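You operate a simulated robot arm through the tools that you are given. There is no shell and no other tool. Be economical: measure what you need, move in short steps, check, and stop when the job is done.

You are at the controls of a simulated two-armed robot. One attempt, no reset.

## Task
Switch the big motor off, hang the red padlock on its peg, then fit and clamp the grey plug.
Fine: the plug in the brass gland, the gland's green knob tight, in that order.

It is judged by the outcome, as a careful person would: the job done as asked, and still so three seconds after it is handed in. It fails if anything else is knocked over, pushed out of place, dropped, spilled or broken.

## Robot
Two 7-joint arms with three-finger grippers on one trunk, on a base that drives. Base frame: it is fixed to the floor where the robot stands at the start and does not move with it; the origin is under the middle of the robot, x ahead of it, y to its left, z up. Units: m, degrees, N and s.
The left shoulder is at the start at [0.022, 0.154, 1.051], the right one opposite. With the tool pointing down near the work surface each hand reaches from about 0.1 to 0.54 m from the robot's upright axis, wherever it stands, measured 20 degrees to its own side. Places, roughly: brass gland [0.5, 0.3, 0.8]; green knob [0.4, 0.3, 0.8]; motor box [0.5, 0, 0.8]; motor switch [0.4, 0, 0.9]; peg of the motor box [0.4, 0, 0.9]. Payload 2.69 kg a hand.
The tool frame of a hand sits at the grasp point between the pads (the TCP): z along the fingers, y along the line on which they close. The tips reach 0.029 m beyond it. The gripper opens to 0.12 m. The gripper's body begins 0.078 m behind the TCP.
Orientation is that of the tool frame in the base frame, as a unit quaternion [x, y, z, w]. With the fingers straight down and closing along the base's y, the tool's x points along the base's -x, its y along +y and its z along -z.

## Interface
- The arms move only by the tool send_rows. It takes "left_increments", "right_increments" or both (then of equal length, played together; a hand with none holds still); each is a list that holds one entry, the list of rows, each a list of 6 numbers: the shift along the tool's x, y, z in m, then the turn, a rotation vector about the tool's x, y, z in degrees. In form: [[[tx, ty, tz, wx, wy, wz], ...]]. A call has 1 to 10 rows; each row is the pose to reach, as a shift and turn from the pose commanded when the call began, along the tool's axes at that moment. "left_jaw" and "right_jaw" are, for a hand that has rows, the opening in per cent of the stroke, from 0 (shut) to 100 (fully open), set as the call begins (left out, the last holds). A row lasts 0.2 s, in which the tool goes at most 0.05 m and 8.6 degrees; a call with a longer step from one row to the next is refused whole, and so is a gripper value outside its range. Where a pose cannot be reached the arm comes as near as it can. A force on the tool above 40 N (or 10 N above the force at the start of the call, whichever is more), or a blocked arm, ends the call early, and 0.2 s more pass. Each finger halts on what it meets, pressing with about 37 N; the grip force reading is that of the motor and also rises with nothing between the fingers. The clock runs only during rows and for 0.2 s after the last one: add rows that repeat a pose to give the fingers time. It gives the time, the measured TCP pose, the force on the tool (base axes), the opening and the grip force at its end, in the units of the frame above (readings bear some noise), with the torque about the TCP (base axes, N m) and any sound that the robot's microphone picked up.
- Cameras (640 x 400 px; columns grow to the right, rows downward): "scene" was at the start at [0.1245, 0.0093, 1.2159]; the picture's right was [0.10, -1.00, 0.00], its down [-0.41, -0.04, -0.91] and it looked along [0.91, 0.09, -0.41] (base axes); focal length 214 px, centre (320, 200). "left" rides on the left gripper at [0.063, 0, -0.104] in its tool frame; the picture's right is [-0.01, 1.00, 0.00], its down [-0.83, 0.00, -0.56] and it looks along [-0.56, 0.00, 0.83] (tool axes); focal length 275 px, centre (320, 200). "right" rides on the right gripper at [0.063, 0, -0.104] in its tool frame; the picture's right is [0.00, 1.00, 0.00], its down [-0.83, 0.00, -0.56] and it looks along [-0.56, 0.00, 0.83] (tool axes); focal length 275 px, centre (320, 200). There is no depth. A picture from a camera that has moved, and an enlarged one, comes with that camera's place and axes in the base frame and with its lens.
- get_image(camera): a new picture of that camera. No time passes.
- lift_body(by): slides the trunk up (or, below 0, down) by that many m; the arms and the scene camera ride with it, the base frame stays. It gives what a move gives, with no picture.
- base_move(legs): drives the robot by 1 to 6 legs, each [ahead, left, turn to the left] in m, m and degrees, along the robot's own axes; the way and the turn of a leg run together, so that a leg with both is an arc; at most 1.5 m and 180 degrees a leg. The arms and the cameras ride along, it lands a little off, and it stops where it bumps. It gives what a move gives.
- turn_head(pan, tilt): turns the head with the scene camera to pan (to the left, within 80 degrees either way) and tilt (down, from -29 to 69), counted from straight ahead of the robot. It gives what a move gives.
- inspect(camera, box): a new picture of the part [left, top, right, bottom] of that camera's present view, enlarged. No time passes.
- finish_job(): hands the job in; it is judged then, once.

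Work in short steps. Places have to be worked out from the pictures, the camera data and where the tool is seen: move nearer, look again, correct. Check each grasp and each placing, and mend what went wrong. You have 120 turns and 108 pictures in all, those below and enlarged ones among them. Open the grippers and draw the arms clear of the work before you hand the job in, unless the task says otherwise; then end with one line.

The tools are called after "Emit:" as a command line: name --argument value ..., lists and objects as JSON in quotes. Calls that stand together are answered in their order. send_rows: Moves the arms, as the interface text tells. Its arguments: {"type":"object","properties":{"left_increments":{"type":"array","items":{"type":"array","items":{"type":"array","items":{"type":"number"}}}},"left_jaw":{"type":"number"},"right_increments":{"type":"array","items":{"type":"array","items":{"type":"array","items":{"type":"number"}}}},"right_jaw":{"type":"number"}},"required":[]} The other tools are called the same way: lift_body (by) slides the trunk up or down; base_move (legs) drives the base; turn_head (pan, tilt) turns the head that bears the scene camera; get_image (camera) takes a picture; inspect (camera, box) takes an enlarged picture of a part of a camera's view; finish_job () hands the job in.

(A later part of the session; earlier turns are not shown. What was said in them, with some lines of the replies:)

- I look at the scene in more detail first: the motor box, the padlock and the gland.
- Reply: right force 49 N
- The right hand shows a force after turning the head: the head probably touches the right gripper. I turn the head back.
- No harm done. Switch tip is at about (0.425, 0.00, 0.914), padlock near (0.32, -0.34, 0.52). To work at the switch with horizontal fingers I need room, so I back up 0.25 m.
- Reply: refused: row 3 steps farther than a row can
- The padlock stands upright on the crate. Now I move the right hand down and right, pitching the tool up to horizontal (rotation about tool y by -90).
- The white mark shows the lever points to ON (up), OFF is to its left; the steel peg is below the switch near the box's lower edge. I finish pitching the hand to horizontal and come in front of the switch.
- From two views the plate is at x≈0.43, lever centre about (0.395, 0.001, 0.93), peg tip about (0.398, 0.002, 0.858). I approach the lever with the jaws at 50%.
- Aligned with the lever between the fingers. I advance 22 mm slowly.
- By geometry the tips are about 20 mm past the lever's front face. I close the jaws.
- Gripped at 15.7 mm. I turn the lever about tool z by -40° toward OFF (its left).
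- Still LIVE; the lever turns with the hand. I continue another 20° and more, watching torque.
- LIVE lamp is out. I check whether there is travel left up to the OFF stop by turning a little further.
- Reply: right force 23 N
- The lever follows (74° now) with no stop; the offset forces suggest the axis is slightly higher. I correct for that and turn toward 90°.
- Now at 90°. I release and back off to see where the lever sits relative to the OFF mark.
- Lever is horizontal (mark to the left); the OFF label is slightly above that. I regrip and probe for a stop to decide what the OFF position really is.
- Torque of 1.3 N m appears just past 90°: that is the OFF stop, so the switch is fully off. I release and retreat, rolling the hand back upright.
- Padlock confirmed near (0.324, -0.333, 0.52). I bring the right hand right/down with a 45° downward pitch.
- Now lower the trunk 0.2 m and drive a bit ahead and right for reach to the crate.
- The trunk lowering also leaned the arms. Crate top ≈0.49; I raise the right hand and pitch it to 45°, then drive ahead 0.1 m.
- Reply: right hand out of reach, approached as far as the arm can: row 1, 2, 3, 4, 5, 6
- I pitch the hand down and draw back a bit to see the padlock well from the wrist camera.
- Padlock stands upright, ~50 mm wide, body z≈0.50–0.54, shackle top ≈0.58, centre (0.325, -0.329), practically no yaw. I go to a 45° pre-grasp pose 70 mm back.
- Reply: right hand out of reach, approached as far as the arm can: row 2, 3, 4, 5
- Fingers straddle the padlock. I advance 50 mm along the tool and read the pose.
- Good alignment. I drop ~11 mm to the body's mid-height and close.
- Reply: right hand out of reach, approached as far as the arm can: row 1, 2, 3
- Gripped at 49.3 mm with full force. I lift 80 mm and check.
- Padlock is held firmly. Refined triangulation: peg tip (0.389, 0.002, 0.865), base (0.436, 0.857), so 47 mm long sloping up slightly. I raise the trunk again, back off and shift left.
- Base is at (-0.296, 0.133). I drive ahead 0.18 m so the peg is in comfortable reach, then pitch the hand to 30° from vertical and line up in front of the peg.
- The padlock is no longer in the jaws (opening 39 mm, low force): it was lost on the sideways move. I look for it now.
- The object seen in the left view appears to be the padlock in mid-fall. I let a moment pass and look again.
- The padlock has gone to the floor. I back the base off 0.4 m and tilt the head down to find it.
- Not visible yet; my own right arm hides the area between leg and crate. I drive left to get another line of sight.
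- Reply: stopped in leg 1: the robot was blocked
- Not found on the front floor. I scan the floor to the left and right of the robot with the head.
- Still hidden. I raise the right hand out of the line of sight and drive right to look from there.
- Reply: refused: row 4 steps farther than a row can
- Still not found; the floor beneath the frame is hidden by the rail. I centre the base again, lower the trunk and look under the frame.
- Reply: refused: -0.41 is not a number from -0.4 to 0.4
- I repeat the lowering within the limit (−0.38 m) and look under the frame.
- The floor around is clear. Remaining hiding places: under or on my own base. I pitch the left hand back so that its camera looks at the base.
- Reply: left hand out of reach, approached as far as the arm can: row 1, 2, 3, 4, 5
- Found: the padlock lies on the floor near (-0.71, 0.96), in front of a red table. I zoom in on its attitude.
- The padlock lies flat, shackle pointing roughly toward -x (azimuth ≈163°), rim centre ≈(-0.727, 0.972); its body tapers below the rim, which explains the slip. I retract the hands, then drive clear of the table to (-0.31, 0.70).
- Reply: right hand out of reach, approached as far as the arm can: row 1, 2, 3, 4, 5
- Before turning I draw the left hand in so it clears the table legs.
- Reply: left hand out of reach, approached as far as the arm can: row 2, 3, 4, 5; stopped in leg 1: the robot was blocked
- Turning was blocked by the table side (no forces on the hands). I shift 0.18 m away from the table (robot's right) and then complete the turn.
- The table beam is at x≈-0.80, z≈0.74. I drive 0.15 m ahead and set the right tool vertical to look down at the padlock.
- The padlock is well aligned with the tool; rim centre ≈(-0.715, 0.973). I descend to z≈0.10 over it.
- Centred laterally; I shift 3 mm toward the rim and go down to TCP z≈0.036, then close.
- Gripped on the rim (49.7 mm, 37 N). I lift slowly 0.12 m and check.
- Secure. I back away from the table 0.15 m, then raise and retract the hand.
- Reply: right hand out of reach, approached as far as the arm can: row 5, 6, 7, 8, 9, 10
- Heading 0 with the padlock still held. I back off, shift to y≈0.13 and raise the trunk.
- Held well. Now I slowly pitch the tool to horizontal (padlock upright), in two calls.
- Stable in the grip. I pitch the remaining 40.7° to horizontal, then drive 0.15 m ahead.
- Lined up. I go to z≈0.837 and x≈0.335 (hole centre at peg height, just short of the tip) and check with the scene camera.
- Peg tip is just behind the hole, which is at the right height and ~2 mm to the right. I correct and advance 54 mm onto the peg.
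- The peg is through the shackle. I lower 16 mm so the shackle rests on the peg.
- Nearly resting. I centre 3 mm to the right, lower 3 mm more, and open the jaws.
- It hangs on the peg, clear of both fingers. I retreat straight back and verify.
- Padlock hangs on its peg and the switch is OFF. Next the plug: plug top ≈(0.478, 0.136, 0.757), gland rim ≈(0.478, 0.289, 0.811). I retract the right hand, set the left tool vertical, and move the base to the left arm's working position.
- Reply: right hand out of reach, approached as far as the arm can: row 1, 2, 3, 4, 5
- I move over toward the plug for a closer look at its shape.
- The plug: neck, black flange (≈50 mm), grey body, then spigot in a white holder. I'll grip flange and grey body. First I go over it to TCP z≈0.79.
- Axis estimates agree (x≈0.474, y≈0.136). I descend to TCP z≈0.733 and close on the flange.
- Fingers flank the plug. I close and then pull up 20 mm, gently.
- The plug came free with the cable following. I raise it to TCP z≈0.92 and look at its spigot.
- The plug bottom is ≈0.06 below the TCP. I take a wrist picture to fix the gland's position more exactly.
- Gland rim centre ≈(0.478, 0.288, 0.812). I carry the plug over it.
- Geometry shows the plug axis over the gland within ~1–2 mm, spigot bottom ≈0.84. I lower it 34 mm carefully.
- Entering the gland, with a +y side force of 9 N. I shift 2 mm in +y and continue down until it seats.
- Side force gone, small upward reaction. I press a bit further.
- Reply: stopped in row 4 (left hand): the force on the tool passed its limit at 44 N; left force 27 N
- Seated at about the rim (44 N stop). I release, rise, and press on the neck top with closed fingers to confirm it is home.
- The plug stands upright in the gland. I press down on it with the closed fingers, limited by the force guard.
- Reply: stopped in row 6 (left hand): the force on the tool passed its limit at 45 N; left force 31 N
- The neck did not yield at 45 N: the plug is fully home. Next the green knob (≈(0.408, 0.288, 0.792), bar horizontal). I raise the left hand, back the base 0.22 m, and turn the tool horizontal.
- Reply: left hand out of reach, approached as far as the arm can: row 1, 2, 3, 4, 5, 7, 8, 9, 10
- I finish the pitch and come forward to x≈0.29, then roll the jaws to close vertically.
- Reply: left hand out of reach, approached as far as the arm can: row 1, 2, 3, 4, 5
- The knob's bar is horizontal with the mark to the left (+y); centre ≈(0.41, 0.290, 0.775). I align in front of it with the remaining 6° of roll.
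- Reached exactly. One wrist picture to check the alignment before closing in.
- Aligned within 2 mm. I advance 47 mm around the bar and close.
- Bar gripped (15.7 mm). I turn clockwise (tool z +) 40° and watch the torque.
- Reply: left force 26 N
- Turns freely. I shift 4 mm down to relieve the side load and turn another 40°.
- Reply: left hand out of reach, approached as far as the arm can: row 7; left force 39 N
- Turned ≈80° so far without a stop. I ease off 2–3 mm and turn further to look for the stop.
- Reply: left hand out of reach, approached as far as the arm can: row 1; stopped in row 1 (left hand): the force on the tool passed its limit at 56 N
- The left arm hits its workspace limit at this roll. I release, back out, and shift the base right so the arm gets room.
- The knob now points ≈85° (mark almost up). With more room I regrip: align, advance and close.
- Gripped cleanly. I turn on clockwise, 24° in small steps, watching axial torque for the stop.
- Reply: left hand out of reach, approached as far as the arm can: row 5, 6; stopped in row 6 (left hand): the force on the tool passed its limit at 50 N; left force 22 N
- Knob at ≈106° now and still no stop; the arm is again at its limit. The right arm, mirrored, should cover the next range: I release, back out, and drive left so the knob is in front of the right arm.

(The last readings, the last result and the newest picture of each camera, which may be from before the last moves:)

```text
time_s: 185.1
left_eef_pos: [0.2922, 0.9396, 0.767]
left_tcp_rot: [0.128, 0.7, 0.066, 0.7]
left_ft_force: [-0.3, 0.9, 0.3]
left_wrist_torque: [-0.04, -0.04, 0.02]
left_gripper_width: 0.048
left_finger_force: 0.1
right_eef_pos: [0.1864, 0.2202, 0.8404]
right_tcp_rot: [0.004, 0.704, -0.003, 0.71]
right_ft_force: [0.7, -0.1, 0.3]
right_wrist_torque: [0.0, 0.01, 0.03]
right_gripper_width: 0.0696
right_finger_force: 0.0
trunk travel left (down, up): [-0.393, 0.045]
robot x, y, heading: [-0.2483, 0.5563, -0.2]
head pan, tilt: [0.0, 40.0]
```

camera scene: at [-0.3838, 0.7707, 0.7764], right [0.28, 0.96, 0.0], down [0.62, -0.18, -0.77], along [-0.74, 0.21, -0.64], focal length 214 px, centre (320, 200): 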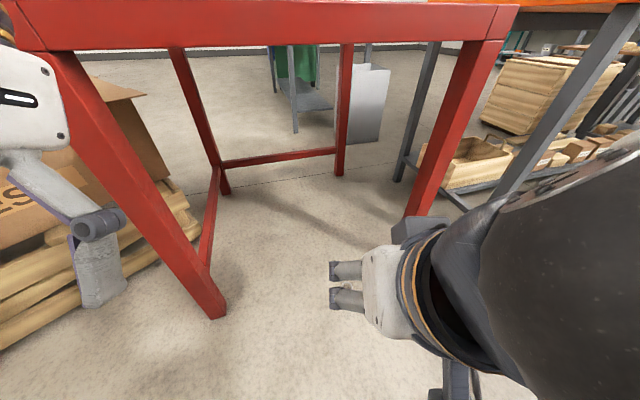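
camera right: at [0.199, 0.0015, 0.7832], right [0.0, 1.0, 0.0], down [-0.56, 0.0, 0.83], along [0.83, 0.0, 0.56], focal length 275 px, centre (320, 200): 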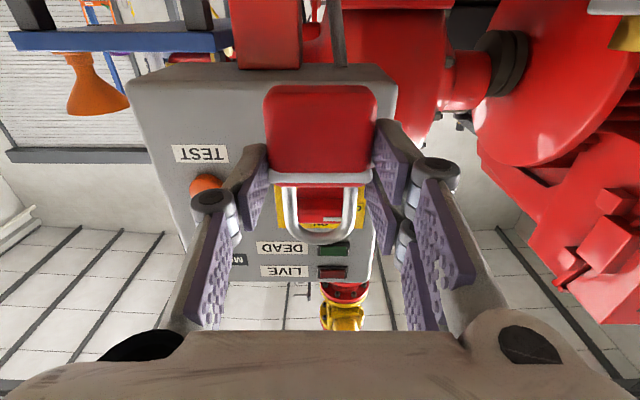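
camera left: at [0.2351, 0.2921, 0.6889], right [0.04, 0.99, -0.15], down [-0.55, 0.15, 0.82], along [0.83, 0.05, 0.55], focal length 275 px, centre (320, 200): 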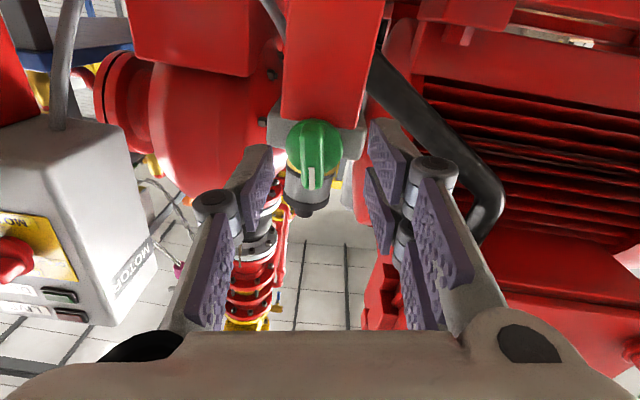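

Right hand is at (0.186, 0.220, 0.840). I move it to (0.335, 0.291, 0.768) with +16° roll and the jaws at 40%.

Emit:
send_rows --right_increments '[[[0.0, 0.0, 0.03, 0, 0, 0], [0.018, 0.018, 0.06, 0, 0, 4], [0.036, 0.036, 0.09, 0, 0, 8], [0.054, 0.054, 0.115, 0, 0, 12], [0.072, 0.071, 0.135, 0, 0, 16], [0.072, 0.071, 0.149, 0, 0, 16], [0.072, 0.071, 0.149, 0, 0, 16]]]' --right_jaw 40

Emit:
get_image --camera "right"

```text
time_s: 186.7
left_eef_pos: [0.292, 0.9401, 0.7676]
left_tcp_rot: [0.126, 0.7, 0.067, 0.7]
left_ft_force: [-0.3, -0.3, -0.2]
left_wrist_torque: [0.01, 0.0, 0.0]
left_gripper_width: 0.0481
left_finger_force: 0.0
right_eef_pos: [0.3393, 0.2897, 0.7712]
right_tcp_rot: [0.102, 0.696, 0.096, 0.704]
right_ft_force: [-0.5, 0.7, 0.0]
right_wrist_torque: [-0.02, -0.02, 0.01]
right_gripper_width: 0.0479
right_finger_force: 0.0
trunk travel left (down, up): [-0.393, 0.045]
robot x, y, heading: [-0.2488, 0.557, -0.1]
head pan, tilt: [0.0, 40.0]
```

```text
2 pictures are left
camera right: at [0.235, 0.308, 0.7089], right [0.01, 0.96, 0.27], down [-0.57, -0.22, 0.79], along [0.82, -0.16, 0.54], focal length 275 px, centre (320, 200)
```

right: 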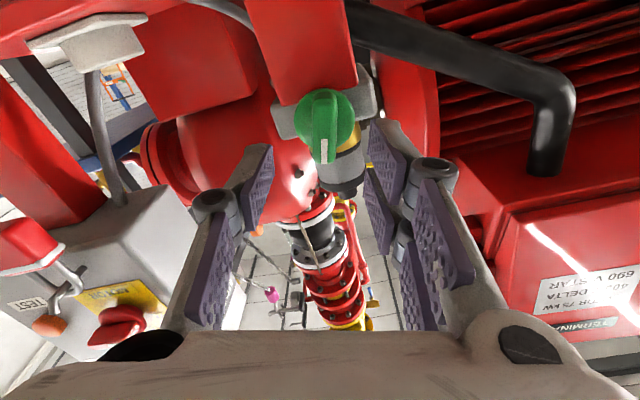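

The bar is aligned between the fingers. Advance 52 mm and close.

Emit:
send_rows --right_increments '[[[0, 0.001, 0.015, 0, 0, 0], [0, 0.0015, 0.03, 0, 0, 0], [0, 0.0015, 0.042, 0, 0, 0], [0, 0.0015, 0.051, 0, 0, 0]]]'

Emit:
send_rows --right_increments '[[[0, 0, 0, 0, 0, 0], [0, 0, 0, 0, 0, 0], [0, 0, 0, 0, 0, 0], [0, 0, 0, 0, 0, 7], [0, 0, 0, 0, 0, 14], [0, 0, 0, 0, 0, 21], [0, 0, 0, 0, 0, 28]]]' --right_jaw 5

```text
time_s: 187.7
left_eef_pos: [0.291, 0.9397, 0.7673]
left_tcp_rot: [0.127, 0.7, 0.066, 0.7]
left_ft_force: [0.6, -0.5, 0.1]
left_wrist_torque: [-0.03, -0.01, 0.02]
left_gripper_width: 0.0482
left_finger_force: 0.0
right_eef_pos: [0.3891, 0.2911, 0.7705]
right_tcp_rot: [0.103, 0.697, 0.096, 0.704]
right_ft_force: [-0.8, -0.8, 0.3]
right_wrist_torque: [0.0, 0.0, 0.0]
right_gripper_width: 0.0482
right_finger_force: 0.0
trunk travel left (down, up): [-0.393, 0.045]
robot x, y, heading: [-0.2487, 0.556, -0.2]
head pan, tilt: [0.0, 40.0]
```

```text
time_s: 189.3
left_eef_pos: [0.2918, 0.9409, 0.7666]
left_tcp_rot: [0.126, 0.7, 0.066, 0.7]
left_ft_force: [-0.1, 0.4, 0.4]
left_wrist_torque: [0.01, 0.02, -0.03]
left_gripper_width: 0.0481
left_finger_force: 0.1
right_eef_pos: [0.3887, 0.2933, 0.7718]
right_tcp_rot: [0.266, 0.65, 0.265, 0.66]
right_ft_force: [0.3, 15.3, 7.7]
right_wrist_torque: [-1.76, 0.21, 0.64]
right_gripper_width: 0.0223
right_finger_force: 44.6
trunk travel left (down, up): [-0.393, 0.045]
robot x, y, heading: [-0.248, 0.5547, -0.3]
head pan, tilt: [0.0, 40.0]
```

Axial torque reached 1.8 N m and the fingers began to ride over the bar: the knob is at its stop (≈120°), tight. I release, back out and check.

Emit:
send_rows --right_increments '[[[0, 0, 0, 0, 0, -4], [0, 0, 0, 0, 0, -8], [0, 0, 0, 0, 0, -8], [0, 0, -0.03, 0, 0, -8], [0, 0, -0.07, 0, 0, -8], [0, 0, -0.1, 0, 0, -8]]]' --right_jaw 40

Emit:
get_image --camera "right"

```text
time_s: 190.7
left_eef_pos: [0.2908, 0.94, 0.7672]
left_tcp_rot: [0.126, 0.7, 0.067, 0.7]
left_ft_force: [0.1, 0.7, 0.4]
left_wrist_torque: [0.01, -0.02, 0.01]
left_gripper_width: 0.0479
left_finger_force: 0.0
right_eef_pos: [0.2869, 0.2917, 0.7698]
right_tcp_rot: [0.222, 0.668, 0.215, 0.676]
right_ft_force: [0.7, 0.6, -0.6]
right_wrist_torque: [0.01, 0.03, 0.01]
right_gripper_width: 0.0481
right_finger_force: 0.1
trunk travel left (down, up): [-0.393, 0.045]
robot x, y, heading: [-0.2452, 0.5575, 0.0]
head pan, tilt: [0.0, 40.0]
```

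```text
1 pictures are left
camera right: at [0.1838, 0.3302, 0.718], right [0.0, 0.81, 0.59], down [-0.57, -0.48, 0.67], along [0.82, -0.33, 0.46], focal length 275 px, centre (320, 200)
```

right: 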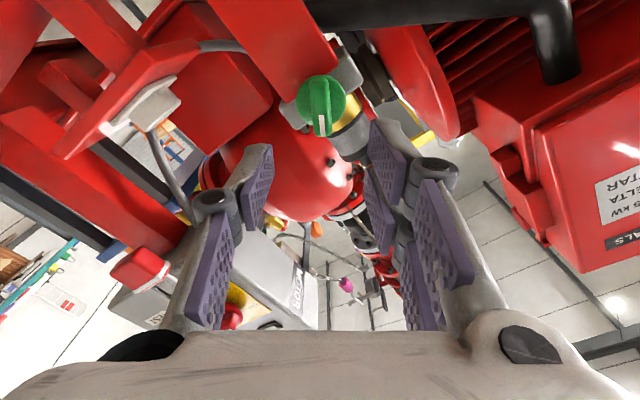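

The bar seems to sit near 40° (≈130° total), so I regrip aligned and try again to make sure it is tight.

Emit:
send_rows --right_increments '[[[0, 0, 0.03, 0, 0, 4], [0, 0, 0.06, 0, 0, 4], [0, 0, 0.085, 0, 0, 4], [0, 0, 0.102, 0, 0, 4]]]'

Emit:
send_rows --right_increments '[[[0, 0, 0, 0, 0, 0], [0, 0, 0, 0, 0, 0], [0, 0, 0, 0, 0, 0]]]' --right_jaw 5

Emit:
send_rows --right_increments '[[[0, 0, 0, 0, 0, 5], [0, 0, 0, 0, 0, 10], [0, 0, 0, 0, 0, 15], [0, 0, 0, 0, 0, 15]]]'

```text
time_s: 191.7
left_eef_pos: [0.293, 0.9401, 0.7672]
left_tcp_rot: [0.127, 0.7, 0.067, 0.7]
left_ft_force: [0.9, 0.6, -0.3]
left_wrist_torque: [-0.05, -0.02, 0.0]
left_gripper_width: 0.0479
left_finger_force: 0.1
right_eef_pos: [0.3915, 0.2905, 0.7696]
right_tcp_rot: [0.245, 0.66, 0.24, 0.668]
right_ft_force: [0.2, 0.3, 1.1]
right_wrist_torque: [0.0, -0.01, 0.0]
right_gripper_width: 0.0481
right_finger_force: 0.0
trunk travel left (down, up): [-0.393, 0.045]
robot x, y, heading: [-0.2486, 0.5548, -0.3]
head pan, tilt: [0.0, 40.0]
```

```text
time_s: 192.5
left_eef_pos: [0.2915, 0.9415, 0.7671]
left_tcp_rot: [0.126, 0.7, 0.067, 0.7]
left_ft_force: [-0.2, -0.2, 0.0]
left_wrist_torque: [0.02, -0.01, -0.02]
left_gripper_width: 0.0477
left_finger_force: 0.0
right_eef_pos: [0.3903, 0.2932, 0.7731]
right_tcp_rot: [0.242, 0.66, 0.241, 0.669]
right_ft_force: [4.4, 10.8, 8.6]
right_wrist_torque: [-1.32, 0.29, 0.62]
right_gripper_width: 0.0206
right_finger_force: 44.9
trunk travel left (down, up): [-0.393, 0.045]
robot x, y, heading: [-0.2454, 0.5538, -0.2]
head pan, tilt: [0.0, 40.0]
```

```text
time_s: 193.5
left_eef_pos: [0.2918, 0.9404, 0.7677]
left_tcp_rot: [0.127, 0.699, 0.066, 0.701]
left_ft_force: [0.0, 0.4, -0.3]
left_wrist_torque: [-0.01, 0.05, 0.01]
left_gripper_width: 0.0481
left_finger_force: 0.0
right_eef_pos: [0.3895, 0.2928, 0.7749]
right_tcp_rot: [0.328, 0.62, 0.326, 0.634]
right_ft_force: [3.9, 9.0, 25.4]
right_wrist_torque: [-1.72, -0.02, 0.64]
right_gripper_width: 0.0271
right_finger_force: 45.0
trunk travel left (down, up): [-0.393, 0.045]
robot x, y, heading: [-0.2489, 0.5545, -0.1]
head pan, tilt: [0.0, 40.0]
```

The closing jaws alone met the stop (torque at once, opening only widens): the knob is hard against its stop, tight. I release without turning and withdraw.

Emit:
send_rows --right_increments '[[[0, 0, 0, 0, 0, 0], [0, 0, 0, 0, 0, 0], [0, 0, -0.02, 0, 0, 0], [0, 0, -0.05, 0, 0, 0], [0, 0, -0.09, 0, 0, 0], [0, 0, -0.12, 0, 0, 0]]]' --right_jaw 70

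Emit:
base_move --legs '[[-0.15, 0, 0]]'

Emit:
turn_head --pan -30 --tilt 30

Emit:
inspect --camera "scene" --box '[220, 80, 420, 230]'

```text
time_s: 194.9
left_eef_pos: [0.2925, 0.9398, 0.7682]
left_tcp_rot: [0.127, 0.7, 0.066, 0.7]
left_ft_force: [-0.1, -0.4, -0.2]
left_wrist_torque: [0.0, -0.01, -0.01]
left_gripper_width: 0.0479
left_finger_force: 0.0
right_eef_pos: [0.2685, 0.2916, 0.7694]
right_tcp_rot: [0.328, 0.623, 0.326, 0.631]
right_ft_force: [0.4, 1.1, 0.1]
right_wrist_torque: [0.04, -0.01, 0.03]
right_gripper_width: 0.0838
right_finger_force: 0.0
trunk travel left (down, up): [-0.393, 0.045]
robot x, y, heading: [-0.2489, 0.5567, -0.2]
head pan, tilt: [0.0, 40.0]
```

```text
time_s: 196.3
left_eef_pos: [0.1446, 0.9403, 0.7662]
left_tcp_rot: [0.128, 0.7, 0.065, 0.7]
left_ft_force: [-0.7, -0.2, 0.1]
left_wrist_torque: [0.0, -0.01, -0.02]
left_gripper_width: 0.048
left_finger_force: 0.1
right_eef_pos: [0.1202, 0.2914, 0.77]
right_tcp_rot: [0.329, 0.622, 0.326, 0.632]
right_ft_force: [-0.1, 0.0, 0.6]
right_wrist_torque: [-0.01, 0.01, 0.01]
right_gripper_width: 0.0838
right_finger_force: 0.1
trunk travel left (down, up): [-0.393, 0.045]
robot x, y, heading: [-0.3983, 0.5556, -0.3]
head pan, tilt: [0.0, 40.0]
```

```text
time_s: 197.2
left_eef_pos: [0.1431, 0.94, 0.7673]
left_tcp_rot: [0.127, 0.7, 0.066, 0.7]
left_ft_force: [0.2, 0.2, -0.2]
left_wrist_torque: [0.04, -0.01, -0.04]
left_gripper_width: 0.0481
left_finger_force: 0.1
right_eef_pos: [0.1209, 0.2922, 0.7688]
right_tcp_rot: [0.329, 0.622, 0.326, 0.631]
right_ft_force: [0.2, 0.7, 0.6]
right_wrist_torque: [0.01, 0.0, 0.03]
right_gripper_width: 0.0838
right_finger_force: 0.0
trunk travel left (down, up): [-0.393, 0.045]
robot x, y, heading: [-0.3956, 0.5569, -0.2]
head pan, tilt: [-30.0, 30.0]
```

```text
2.67 times, centred on (320, 155) of scene
camera zoom: at [-0.2673, 0.5102, 1.1828], right [-0.5, -0.87, 0.0], down [-0.43, 0.25, -0.87], along [0.75, -0.43, -0.5], focal length 572 px, centre (320, 320)
```

zoom: 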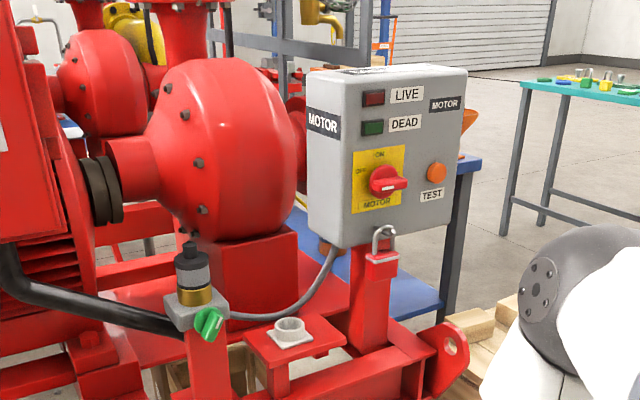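

The last picture shows the switch at OFF with both lamps out, the padlock on its peg, the plug upright in the gland and the knob turned. Both hands are open and clear, so I hand the job in.

Emit:
finish_job

```text
The job is handed in.
```

The job is done and handed in: the motor switch is at its OFF stop with LIVE out, the red padlock hangs on its peg, the grey plug is seated in the brass gland and the green knob was then tightened to its stop. On the way the padlock slipped from the gripper and fell to the floor; I found it, picked it up and hung it. The DEAD lamp never lit, and I did not press TEST.
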